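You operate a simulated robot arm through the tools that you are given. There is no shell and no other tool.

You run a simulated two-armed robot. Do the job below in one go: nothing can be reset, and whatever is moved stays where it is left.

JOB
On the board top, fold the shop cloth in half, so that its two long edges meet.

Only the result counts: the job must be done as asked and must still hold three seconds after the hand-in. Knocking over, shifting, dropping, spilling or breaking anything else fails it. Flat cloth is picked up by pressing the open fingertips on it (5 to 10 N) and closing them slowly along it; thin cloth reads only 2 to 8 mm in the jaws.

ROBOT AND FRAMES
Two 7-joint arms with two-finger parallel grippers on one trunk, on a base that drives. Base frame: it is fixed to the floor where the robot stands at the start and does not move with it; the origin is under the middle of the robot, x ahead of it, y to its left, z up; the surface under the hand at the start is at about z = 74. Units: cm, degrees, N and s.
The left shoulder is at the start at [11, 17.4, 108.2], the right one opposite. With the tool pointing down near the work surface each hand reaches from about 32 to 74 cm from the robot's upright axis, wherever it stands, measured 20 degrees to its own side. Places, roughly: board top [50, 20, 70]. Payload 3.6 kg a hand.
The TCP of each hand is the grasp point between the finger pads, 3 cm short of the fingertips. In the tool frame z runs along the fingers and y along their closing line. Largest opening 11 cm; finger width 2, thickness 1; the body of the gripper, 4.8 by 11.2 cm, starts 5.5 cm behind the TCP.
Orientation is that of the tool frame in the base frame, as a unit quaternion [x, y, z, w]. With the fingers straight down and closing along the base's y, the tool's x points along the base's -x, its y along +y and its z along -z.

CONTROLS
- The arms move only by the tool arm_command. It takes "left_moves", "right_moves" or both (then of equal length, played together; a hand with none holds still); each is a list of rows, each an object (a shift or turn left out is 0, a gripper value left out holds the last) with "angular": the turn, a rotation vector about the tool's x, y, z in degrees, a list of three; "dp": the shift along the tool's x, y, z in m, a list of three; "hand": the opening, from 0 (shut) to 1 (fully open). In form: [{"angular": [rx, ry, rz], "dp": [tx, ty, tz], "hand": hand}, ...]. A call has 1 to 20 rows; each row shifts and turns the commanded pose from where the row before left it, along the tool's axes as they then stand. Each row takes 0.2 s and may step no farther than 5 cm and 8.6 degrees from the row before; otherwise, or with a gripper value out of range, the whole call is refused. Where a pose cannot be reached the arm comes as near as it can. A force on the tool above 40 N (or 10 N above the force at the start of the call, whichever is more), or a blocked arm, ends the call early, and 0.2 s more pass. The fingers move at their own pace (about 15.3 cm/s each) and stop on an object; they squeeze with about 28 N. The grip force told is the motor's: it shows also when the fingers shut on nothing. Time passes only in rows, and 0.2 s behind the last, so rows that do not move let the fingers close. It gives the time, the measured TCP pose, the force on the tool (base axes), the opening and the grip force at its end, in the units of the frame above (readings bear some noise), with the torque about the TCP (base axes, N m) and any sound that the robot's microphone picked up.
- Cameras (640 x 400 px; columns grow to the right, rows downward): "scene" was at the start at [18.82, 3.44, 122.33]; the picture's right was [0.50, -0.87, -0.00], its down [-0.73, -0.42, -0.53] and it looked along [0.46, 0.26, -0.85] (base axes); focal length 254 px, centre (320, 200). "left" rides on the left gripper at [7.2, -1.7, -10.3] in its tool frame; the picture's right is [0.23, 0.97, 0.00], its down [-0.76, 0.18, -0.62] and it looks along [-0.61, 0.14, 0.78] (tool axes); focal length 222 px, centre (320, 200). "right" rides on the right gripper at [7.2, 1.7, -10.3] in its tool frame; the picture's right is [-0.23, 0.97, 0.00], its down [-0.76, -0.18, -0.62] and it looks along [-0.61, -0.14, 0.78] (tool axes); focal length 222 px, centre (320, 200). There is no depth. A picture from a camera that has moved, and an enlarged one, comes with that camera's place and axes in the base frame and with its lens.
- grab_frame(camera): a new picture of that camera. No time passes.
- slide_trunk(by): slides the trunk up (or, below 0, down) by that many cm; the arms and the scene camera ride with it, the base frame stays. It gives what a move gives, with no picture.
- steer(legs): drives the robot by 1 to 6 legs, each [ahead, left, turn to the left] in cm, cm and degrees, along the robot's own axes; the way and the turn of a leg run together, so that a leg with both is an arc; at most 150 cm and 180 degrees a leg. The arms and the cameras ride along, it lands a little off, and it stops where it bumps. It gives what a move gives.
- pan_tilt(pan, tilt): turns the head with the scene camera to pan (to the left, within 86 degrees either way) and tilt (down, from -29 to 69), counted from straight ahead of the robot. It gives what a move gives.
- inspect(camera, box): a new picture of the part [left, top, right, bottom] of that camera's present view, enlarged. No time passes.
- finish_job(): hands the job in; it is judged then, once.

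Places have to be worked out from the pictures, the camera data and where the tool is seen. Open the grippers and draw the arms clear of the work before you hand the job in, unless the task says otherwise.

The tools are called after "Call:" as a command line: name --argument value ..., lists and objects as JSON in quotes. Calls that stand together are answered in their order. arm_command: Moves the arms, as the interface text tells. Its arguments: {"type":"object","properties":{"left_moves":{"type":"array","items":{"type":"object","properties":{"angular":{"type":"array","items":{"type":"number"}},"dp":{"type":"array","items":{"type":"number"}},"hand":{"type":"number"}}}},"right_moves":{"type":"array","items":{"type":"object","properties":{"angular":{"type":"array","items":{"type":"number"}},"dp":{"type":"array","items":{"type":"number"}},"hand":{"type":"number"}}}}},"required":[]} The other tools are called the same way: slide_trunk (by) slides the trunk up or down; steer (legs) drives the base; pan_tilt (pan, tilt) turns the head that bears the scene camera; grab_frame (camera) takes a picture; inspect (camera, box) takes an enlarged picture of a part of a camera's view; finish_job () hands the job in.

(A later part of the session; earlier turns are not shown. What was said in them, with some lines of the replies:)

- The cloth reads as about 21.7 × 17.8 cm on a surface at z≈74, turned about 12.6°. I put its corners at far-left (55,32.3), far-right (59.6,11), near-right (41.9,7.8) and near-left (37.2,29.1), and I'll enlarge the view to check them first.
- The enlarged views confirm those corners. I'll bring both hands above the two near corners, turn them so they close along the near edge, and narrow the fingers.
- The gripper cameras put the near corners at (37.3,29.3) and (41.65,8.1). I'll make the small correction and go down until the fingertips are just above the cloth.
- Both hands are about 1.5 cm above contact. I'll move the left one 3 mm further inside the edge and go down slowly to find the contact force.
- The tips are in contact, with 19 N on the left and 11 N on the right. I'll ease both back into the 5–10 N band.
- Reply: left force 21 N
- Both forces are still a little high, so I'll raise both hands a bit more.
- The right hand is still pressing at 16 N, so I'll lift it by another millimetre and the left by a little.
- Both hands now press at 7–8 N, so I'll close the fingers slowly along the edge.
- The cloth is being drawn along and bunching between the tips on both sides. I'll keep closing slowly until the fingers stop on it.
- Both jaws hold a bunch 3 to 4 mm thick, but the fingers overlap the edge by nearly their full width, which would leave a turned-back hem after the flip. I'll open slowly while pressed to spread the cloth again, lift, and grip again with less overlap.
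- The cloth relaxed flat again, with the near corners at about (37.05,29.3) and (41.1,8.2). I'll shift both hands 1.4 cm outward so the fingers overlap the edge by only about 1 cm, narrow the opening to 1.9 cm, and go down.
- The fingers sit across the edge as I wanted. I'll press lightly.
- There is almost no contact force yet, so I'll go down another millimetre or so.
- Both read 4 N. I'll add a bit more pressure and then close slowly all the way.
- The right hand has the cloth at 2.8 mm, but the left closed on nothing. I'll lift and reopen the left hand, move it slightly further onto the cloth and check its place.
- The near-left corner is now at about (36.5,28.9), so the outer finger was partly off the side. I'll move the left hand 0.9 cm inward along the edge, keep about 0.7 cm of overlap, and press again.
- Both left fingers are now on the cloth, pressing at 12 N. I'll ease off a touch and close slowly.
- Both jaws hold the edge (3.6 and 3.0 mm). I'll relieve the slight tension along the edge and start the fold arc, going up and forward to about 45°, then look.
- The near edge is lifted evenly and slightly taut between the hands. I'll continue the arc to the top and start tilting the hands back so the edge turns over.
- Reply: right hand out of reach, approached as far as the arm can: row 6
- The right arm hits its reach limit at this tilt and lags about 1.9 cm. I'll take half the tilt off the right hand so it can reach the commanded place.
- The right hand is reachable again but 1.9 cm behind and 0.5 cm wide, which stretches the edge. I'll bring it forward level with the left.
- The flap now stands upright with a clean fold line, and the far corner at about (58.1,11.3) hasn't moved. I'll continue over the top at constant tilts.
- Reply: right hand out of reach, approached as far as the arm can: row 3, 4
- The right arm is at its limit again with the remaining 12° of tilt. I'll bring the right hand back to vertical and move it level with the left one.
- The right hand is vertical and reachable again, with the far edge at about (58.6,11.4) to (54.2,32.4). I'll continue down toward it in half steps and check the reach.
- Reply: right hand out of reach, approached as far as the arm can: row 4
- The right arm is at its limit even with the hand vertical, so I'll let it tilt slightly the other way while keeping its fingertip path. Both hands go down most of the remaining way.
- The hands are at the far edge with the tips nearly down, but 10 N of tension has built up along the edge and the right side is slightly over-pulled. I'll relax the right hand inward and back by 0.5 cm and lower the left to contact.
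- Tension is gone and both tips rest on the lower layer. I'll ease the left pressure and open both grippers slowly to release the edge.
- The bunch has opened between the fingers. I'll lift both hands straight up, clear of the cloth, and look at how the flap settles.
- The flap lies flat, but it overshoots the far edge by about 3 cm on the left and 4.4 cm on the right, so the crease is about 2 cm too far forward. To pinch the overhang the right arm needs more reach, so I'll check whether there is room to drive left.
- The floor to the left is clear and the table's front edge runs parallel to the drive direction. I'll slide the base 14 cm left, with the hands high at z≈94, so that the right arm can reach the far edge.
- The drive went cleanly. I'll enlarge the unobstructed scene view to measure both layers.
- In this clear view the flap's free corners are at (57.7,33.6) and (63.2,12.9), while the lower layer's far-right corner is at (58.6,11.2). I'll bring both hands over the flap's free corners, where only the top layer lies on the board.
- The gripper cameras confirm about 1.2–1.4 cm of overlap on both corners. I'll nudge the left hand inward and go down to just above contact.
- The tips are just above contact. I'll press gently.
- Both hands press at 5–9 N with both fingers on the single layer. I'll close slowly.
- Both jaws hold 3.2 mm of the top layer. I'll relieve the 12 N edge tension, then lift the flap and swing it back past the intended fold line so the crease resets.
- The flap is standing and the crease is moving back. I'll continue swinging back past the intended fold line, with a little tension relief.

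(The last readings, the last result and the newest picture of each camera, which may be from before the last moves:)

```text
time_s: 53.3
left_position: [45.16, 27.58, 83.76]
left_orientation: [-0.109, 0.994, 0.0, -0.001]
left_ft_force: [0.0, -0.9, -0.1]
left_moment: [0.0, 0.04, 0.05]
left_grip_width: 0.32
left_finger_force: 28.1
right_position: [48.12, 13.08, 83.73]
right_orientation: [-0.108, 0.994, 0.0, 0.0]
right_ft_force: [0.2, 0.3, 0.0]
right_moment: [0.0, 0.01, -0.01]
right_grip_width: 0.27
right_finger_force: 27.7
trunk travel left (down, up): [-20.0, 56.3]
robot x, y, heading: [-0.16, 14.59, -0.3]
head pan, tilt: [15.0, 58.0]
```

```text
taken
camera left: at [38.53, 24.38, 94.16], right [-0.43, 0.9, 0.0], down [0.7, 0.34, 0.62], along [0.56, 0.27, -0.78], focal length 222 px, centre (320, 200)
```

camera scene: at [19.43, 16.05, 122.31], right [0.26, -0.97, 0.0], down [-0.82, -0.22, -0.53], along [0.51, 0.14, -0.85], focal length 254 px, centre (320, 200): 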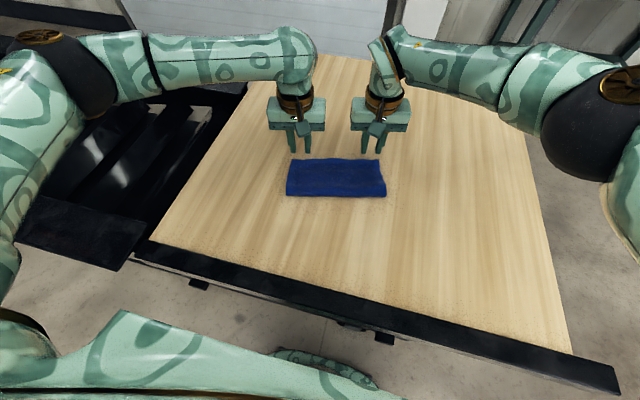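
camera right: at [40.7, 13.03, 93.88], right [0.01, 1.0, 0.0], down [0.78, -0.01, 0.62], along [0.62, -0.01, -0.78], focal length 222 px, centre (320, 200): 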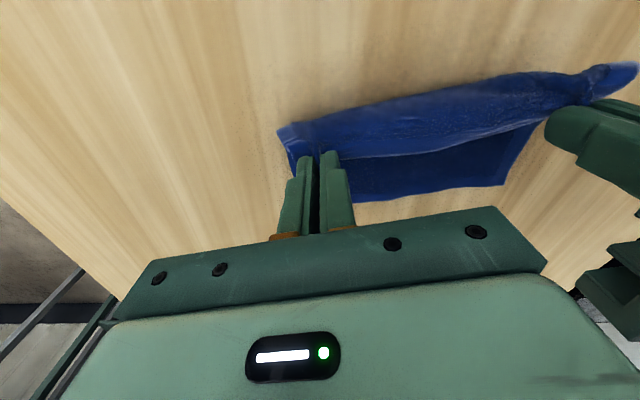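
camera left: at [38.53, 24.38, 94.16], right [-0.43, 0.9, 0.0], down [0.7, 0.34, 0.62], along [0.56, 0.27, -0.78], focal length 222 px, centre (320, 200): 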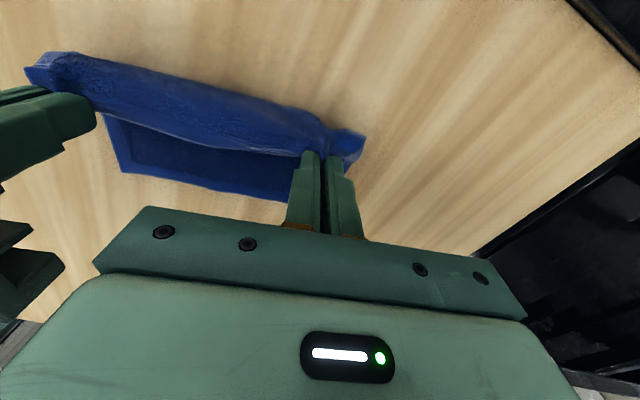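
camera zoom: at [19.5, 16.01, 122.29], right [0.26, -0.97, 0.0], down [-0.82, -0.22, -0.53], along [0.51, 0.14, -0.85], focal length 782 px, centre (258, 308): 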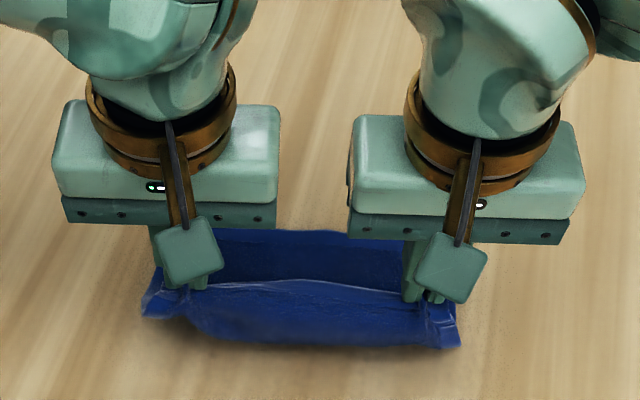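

The far corner of the lower layer is still at (58.3,11.1), and the crease has been unrolled back. I'll bring the flap forward again on a lower arc, aiming its edge at the far edge.

Call:
arm_command --left_moves '[{"dp": [-0.01, -0.0003, -0.001]}, {"dp": [-0.01, -0.0003, -0.001]}, {"dp": [-0.01, -0.0003, 0.002]}, {"dp": [-0.01, -0.0003, 0.002]}, {"dp": [-0.01, -0.0003, 0.006]}, {"dp": [-0.01, -0.0003, 0.006]}, {"dp": [-0.0075, -0.0003, 0.007]}, {"dp": [-0.0075, -0.0003, 0.007]}, {}]' --right_moves '[{"dp": [-0.0102, -0.0007, -0.001]}, {"dp": [-0.0102, -0.0007, -0.001]}, {"dp": [-0.0102, -0.0007, 0.002]}, {"dp": [-0.0102, -0.0007, 0.002]}, {"dp": [-0.0102, -0.0007, 0.006]}, {"dp": [-0.0102, -0.0007, 0.006]}, {"dp": [-0.0077, -0.0007, 0.007]}, {"dp": [-0.0077, -0.0007, 0.007]}, {}]'

Call:
inspect --camera "scene" --box '[240, 100, 440, 230]'

Call:
grab_frame --camera "right"

Call:
grab_frame --camera "left"

```text
time_s: 55.3
left_position: [52.58, 29.09, 81.01]
left_orientation: [-0.11, 0.994, 0.0, 0.0]
left_ft_force: [0.9, -3.4, 0.8]
left_moment: [-0.09, -0.02, -0.03]
left_grip_width: 0.28
left_finger_force: 28.4
right_position: [55.66, 14.1, 80.86]
right_orientation: [-0.109, 0.994, 0.0, 0.0]
right_ft_force: [0.3, 2.6, 0.8]
right_moment: [0.09, 0.04, -0.02]
right_grip_width: 0.29
right_finger_force: 28.0
trunk travel left (down, up): [-20.0, 56.3]
robot x, y, heading: [-0.22, 14.06, -0.3]
head pan, tilt: [15.0, 58.0]
```

```text
3.08 times, centred on (340, 165) of scene
camera zoom: at [19.47, 16.0, 122.3], right [0.26, -0.97, 0.0], down [-0.82, -0.22, -0.53], along [0.51, 0.14, -0.85], focal length 782 px, centre (258, 308)
```

zoom: 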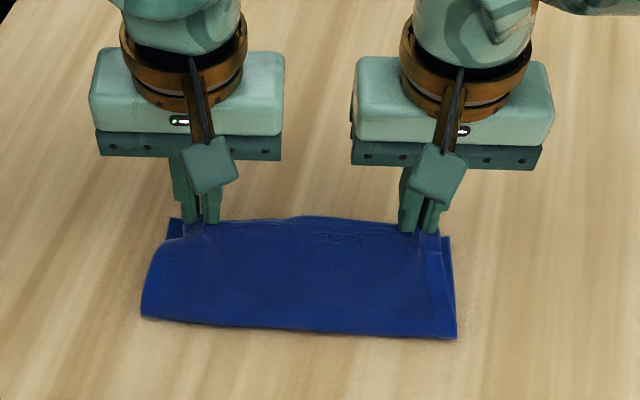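

```text
taken
camera right: at [48.32, 14.08, 91.13], right [0.01, 1.0, 0.0], down [0.78, -0.01, 0.62], along [0.62, -0.01, -0.78], focal length 222 px, centre (320, 200)
```

right: 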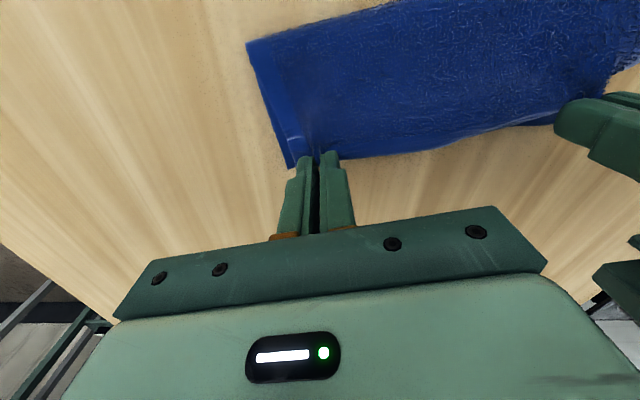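

```text
taken
camera left: at [45.78, 25.86, 91.35], right [-0.43, 0.9, 0.0], down [0.7, 0.34, 0.62], along [0.56, 0.27, -0.78], focal length 222 px, centre (320, 200)
```

left: 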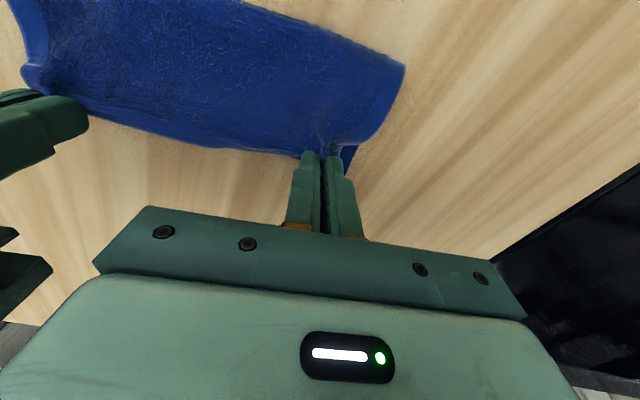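

The far corners show at A≈(54.4,32.7) and B≈(58.3,11.3), and the crease is now close to the cloth's midline. I'll finish the forward-and-down move onto the far edge.

Call:
arm_command --left_moves '[{"dp": [-0.006, -0.0006, 0.008]}, {"dp": [-0.006, -0.0006, 0.008]}, {"dp": [-0.0045, -0.0006, 0.0085]}, {"dp": [-0.0037, -0.0006, 0.0075]}, {}, {}]' --right_moves '[{"dp": [-0.0055, -0.0004, 0.008]}, {"dp": [-0.0055, -0.0004, 0.008]}, {"dp": [-0.0043, -0.0004, 0.008]}, {"dp": [-0.0037, -0.0004, 0.0065]}, {}, {}]'

Call:
inspect --camera "scene" --box '[240, 100, 440, 230]'

Call:
grab_frame --camera "right"

Call:
grab_frame --camera "left"

```text
time_s: 56.7
left_position: [54.54, 29.15, 77.71]
left_orientation: [-0.11, 0.994, 0.0, 0.0]
left_ft_force: [0.0, -2.0, 2.7]
left_moment: [-0.06, 0.01, 0.01]
left_grip_width: 0.32
left_finger_force: 27.6
right_position: [57.68, 14.36, 77.81]
right_orientation: [-0.109, 0.994, -0.001, 0.001]
right_ft_force: [-0.8, 2.3, 1.2]
right_moment: [0.07, 0.04, -0.02]
right_grip_width: 0.33
right_finger_force: 28.0
trunk travel left (down, up): [-20.0, 56.3]
robot x, y, heading: [-0.2, 14.34, -0.3]
head pan, tilt: [15.0, 58.0]
```

```text
3.08 times, centred on (340, 165) of scene
camera zoom: at [19.45, 15.99, 122.3], right [0.26, -0.97, 0.0], down [-0.82, -0.22, -0.53], along [0.51, 0.14, -0.85], focal length 782 px, centre (258, 308)
```

zoom: 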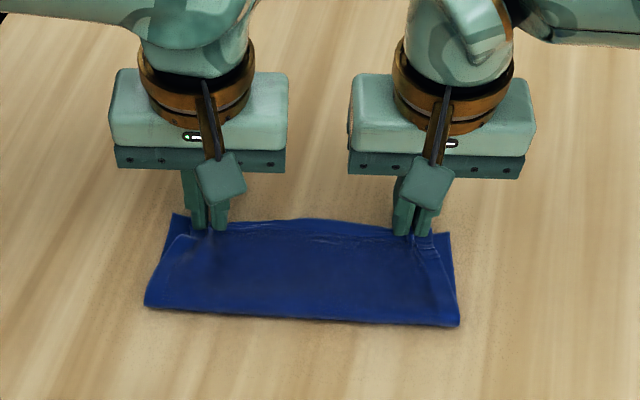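

```text
taken
camera right: at [50.24, 14.37, 88.13], right [0.01, 1.0, 0.0], down [0.78, -0.01, 0.62], along [0.62, -0.01, -0.78], focal length 222 px, centre (320, 200)
```

right: 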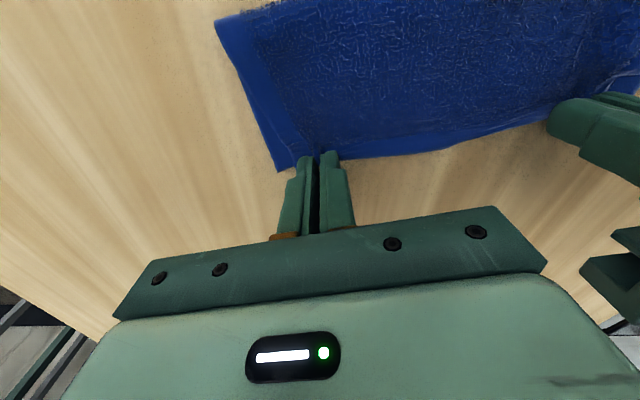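

```text
taken
camera left: at [47.78, 26.0, 88.05], right [-0.43, 0.9, 0.0], down [0.7, 0.34, 0.62], along [0.56, 0.27, -0.78], focal length 222 px, centre (320, 200)
```

left: 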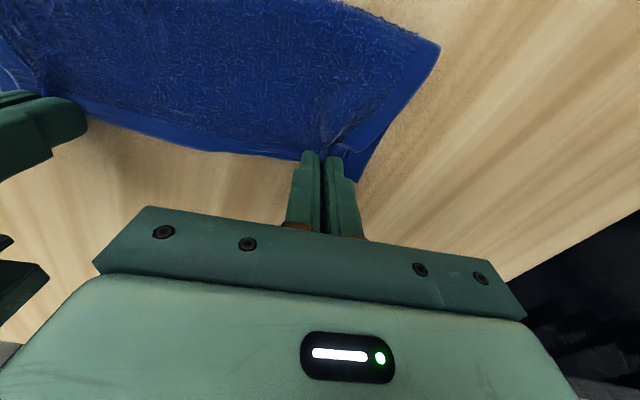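

The flap lies flat with its edge along the far edge. I'll open slowly so the bunches spread, then lift straight up.

Call:
arm_command --left_moves '[{"hand": 0.04}, {"hand": 0.06}, {"hand": 0.08}, {"hand": 0.1}, {"hand": 0.13}, {"hand": 0.16}, {"hand": 0.2}, {"dp": [0, 0, -0.005]}, {"dp": [0, 0, -0.01]}, {"dp": [0, 0, -0.03]}, {"dp": [0, 0, -0.03]}, {}]' --right_moves '[{"hand": 0.04}, {"hand": 0.06}, {"hand": 0.08}, {"hand": 0.1}, {"hand": 0.13}, {"hand": 0.16}, {"hand": 0.2}, {"dp": [0, 0, -0.005]}, {"dp": [0, 0, -0.01]}, {"dp": [0, 0, -0.03]}, {"dp": [0, 0, -0.03]}, {}]'

Call:
inspect --camera "scene" --box '[260, 130, 420, 230]'

Call:
grab_frame --camera "right"

Call:
grab_frame --camera "left"

```text
time_s: 59.3
left_position: [54.69, 29.13, 85.01]
left_orientation: [-0.11, 0.994, 0.0, 0.0]
left_ft_force: [0.0, 0.4, -0.2]
left_moment: [-0.02, 0.01, -0.01]
left_grip_width: 2.19
left_finger_force: 0.0
right_position: [57.7, 14.38, 85.44]
right_orientation: [-0.11, 0.994, 0.001, 0.0]
right_ft_force: [0.2, -0.3, 0.3]
right_moment: [0.01, 0.01, 0.0]
right_grip_width: 2.19
right_finger_force: 0.0
trunk travel left (down, up): [-20.0, 56.3]
robot x, y, heading: [0.36, 14.11, -0.2]
head pan, tilt: [15.0, 58.0]
```

```text
4.00 times, centred on (340, 180) of scene
camera zoom: at [19.53, 16.01, 122.27], right [0.26, -0.97, 0.0], down [-0.82, -0.22, -0.53], along [0.51, 0.14, -0.85], focal length 1016 px, centre (240, 280)
```

zoom: 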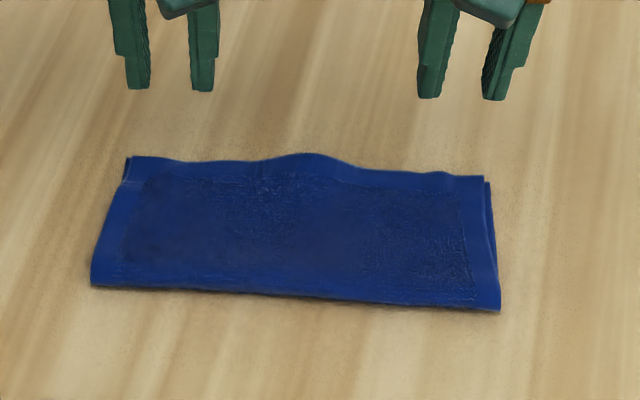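

```text
taken
camera right: at [50.21, 14.37, 95.63], right [0.01, 1.0, 0.0], down [0.78, -0.01, 0.62], along [0.62, -0.01, -0.78], focal length 222 px, centre (320, 200)
```

right: 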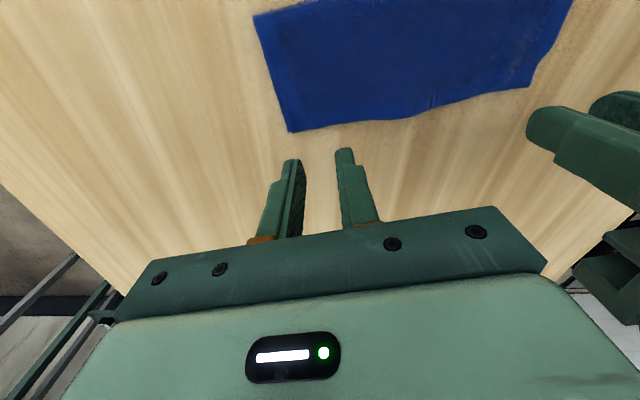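

```text
taken
camera left: at [47.93, 25.94, 95.46], right [-0.43, 0.9, 0.0], down [0.7, 0.34, 0.62], along [0.56, 0.27, -0.78], focal length 222 px, centre (320, 200)
```

left: 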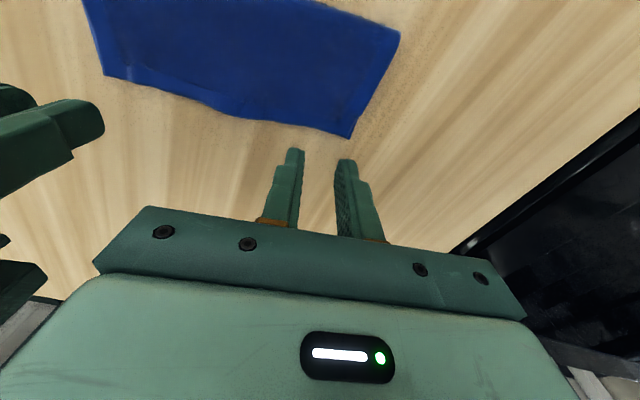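

The fold looks well aligned, with the corners nearly coincident. I'll draw the arms clear and inspect the far edge closely.

Call:
arm_command --left_moves '[{"dp": [0, 0.02, -0.03]}, {"dp": [0, 0.03, -0.03]}, {"dp": [0, 0.03, -0.02]}, {"dp": [0, 0.03, 0]}, {}]' --right_moves '[{"dp": [0, -0.02, -0.03]}, {"dp": [0, -0.03, -0.03]}, {"dp": [0, -0.03, -0.02]}, {"dp": [0, -0.03, 0]}, {}]'

Call:
inspect --camera "scene" --box '[280, 155, 340, 210]'

Call:
inspect --camera "scene" --box '[330, 155, 390, 210]'

Call:
grab_frame --camera "left"

Call:
grab_frame --camera "right"

```text
time_s: 60.5
left_position: [52.32, 40.1, 93.34]
left_orientation: [-0.108, 0.994, 0.001, 0.001]
left_ft_force: [-0.2, -0.4, 0.4]
left_moment: [0.01, 0.06, 0.0]
left_grip_width: 2.21
left_finger_force: 0.0
right_position: [59.96, 3.62, 93.4]
right_orientation: [-0.108, 0.994, 0.0, 0.0]
right_ft_force: [-0.3, -1.0, 0.6]
right_moment: [-0.01, 0.01, 0.0]
right_grip_width: 2.19
right_finger_force: 0.0
trunk travel left (down, up): [-20.0, 56.3]
robot x, y, heading: [-0.0, 14.01, -0.0]
head pan, tilt: [15.0, 58.0]
```

```text
7.27 times, centred on (310, 182) of scene
camera zoom: at [19.49, 16.0, 122.29], right [0.26, -0.97, 0.0], down [-0.82, -0.22, -0.53], along [0.51, 0.14, -0.85], focal length 1848 px, centre (393, 327)
```

zoom: 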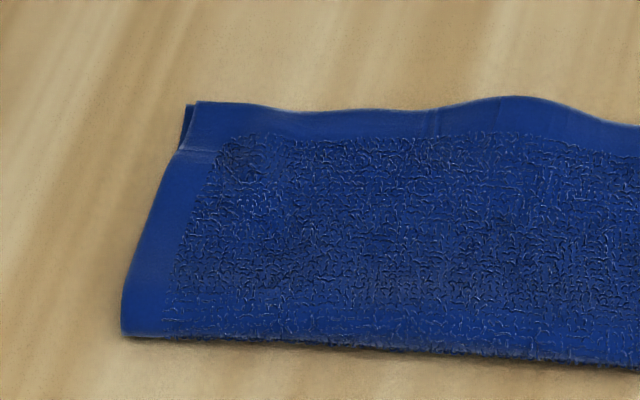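

```text
7.27 times, centred on (360, 182) of scene
camera zoom: at [19.49, 16.0, 122.29], right [0.26, -0.97, 0.0], down [-0.82, -0.22, -0.53], along [0.51, 0.14, -0.85], focal length 1848 px, centre (29, 327)
```

zoom: 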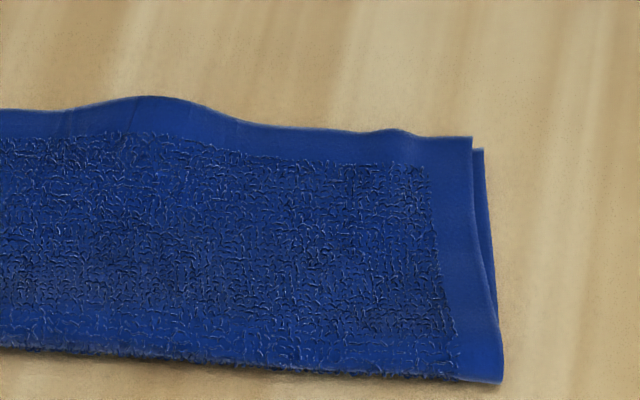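

```text
taken
camera left: at [45.57, 36.84, 103.7], right [-0.43, 0.9, 0.0], down [0.7, 0.34, 0.62], along [0.56, 0.27, -0.78], focal length 222 px, centre (320, 200)
```

left: 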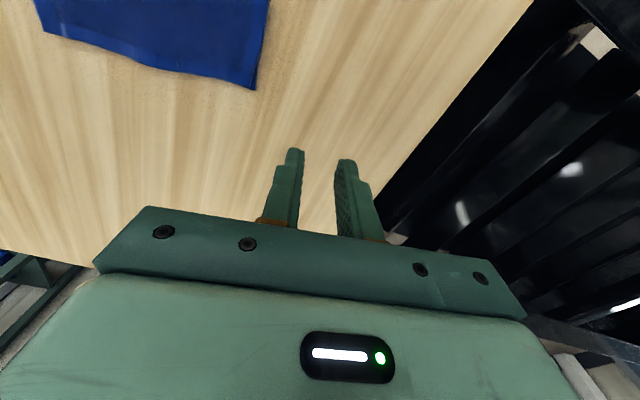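

```text
taken
camera right: at [52.57, 3.67, 103.6], right [0.01, 1.0, 0.0], down [0.78, -0.01, 0.62], along [0.62, -0.01, -0.78], focal length 222 px, centre (320, 200)
```

right: 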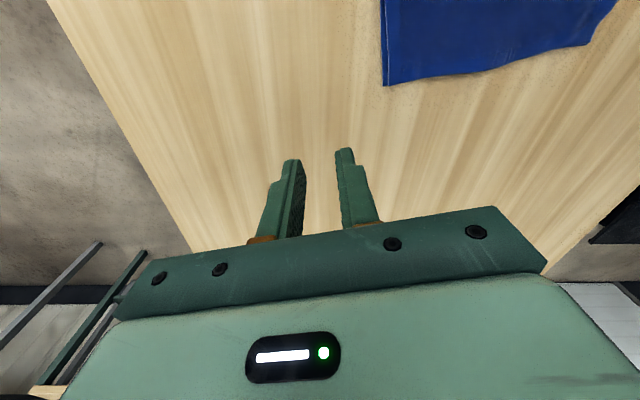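

Corner mismatch is only about 4 mm at both ends. I'll take one closer look at the slight bump in the middle of the edge before handing in.

Call:
inspect --camera "left" --box '[20, 0, 280, 120]'

Call:
inspect --camera "right" --box '[360, 0, 640, 120]'

```text
2.46 times, centred on (150, 60) of left
camera zoom: at [45.57, 36.84, 103.7], right [-0.43, 0.9, 0.0], down [0.7, 0.34, 0.62], along [0.56, 0.27, -0.78], focal length 547 px, centre (738, 545)
```

zoom: 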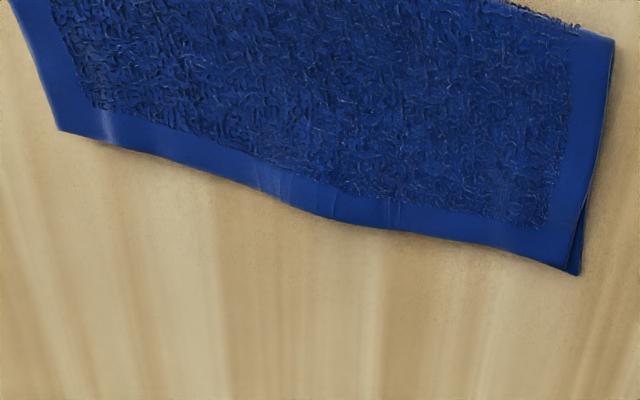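

```text
2.29 times, centred on (500, 60) of right
camera zoom: at [52.57, 3.67, 103.6], right [0.01, 1.0, 0.0], down [0.78, -0.01, 0.62], along [0.62, -0.01, -0.78], focal length 508 px, centre (-91, 520)
```

zoom: 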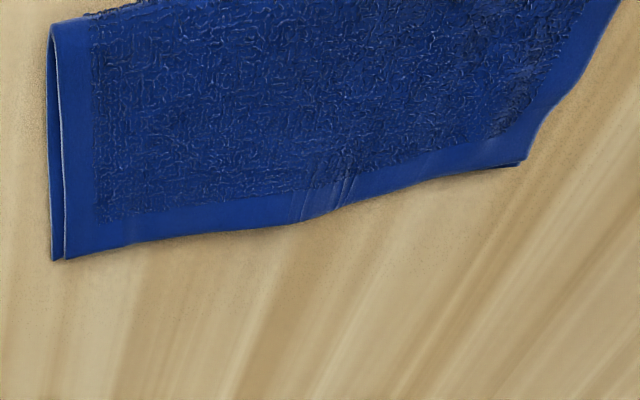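

The edges meet along their whole length, with only a few millimetres of waviness. I'll open both grippers fully, well clear of the cloth, and then hand in.

Call:
arm_command --left_moves '[{"hand": 0.8}, {}, {}]' --right_moves '[{"hand": 0.8}, {}, {}]'

```text
time_s: 61.3
left_position: [52.28, 40.04, 93.33]
left_orientation: [-0.109, 0.994, 0.0, -0.001]
left_ft_force: [-0.7, -0.1, 0.0]
left_moment: [-0.01, 0.01, 0.0]
left_grip_width: 8.82
left_finger_force: 0.1
right_position: [59.87, 3.73, 93.28]
right_orientation: [-0.109, 0.994, 0.0, 0.0]
right_ft_force: [-0.4, -0.2, -0.7]
right_moment: [0.0, 0.0, 0.0]
right_grip_width: 8.83
right_finger_force: 0.1
trunk travel left (down, up): [-20.0, 56.3]
robot x, y, heading: [0.12, 14.24, -0.1]
head pan, tilt: [15.0, 58.0]
```

The grippers are open and clear, and the cloth lies folded in half with its long edges together. I'm handing in.

Call:
finish_job

```text
The job is handed in.
```

The shop cloth is folded in half on the board top, with its two long edges together, and the job is handed in. I don't have the judge's result.

- **Alignment:** the corners match to about 4 mm at both ends. The middle of the upper edge bulges out slightly, by less than 1 cm.
- **Second pass:** my first fold overshot the far edge by 3 to 4.5 cm. I lifted the flap again, set the crease back on the midline and laid it down a second time.
- **Robot position:** I drove the base about 14 cm to the left so the right arm could reach the far edge, and it is still there. As far as I could see, nothing else was touched or moved.
- **Arms:** both grippers are open and well clear of the cloth.
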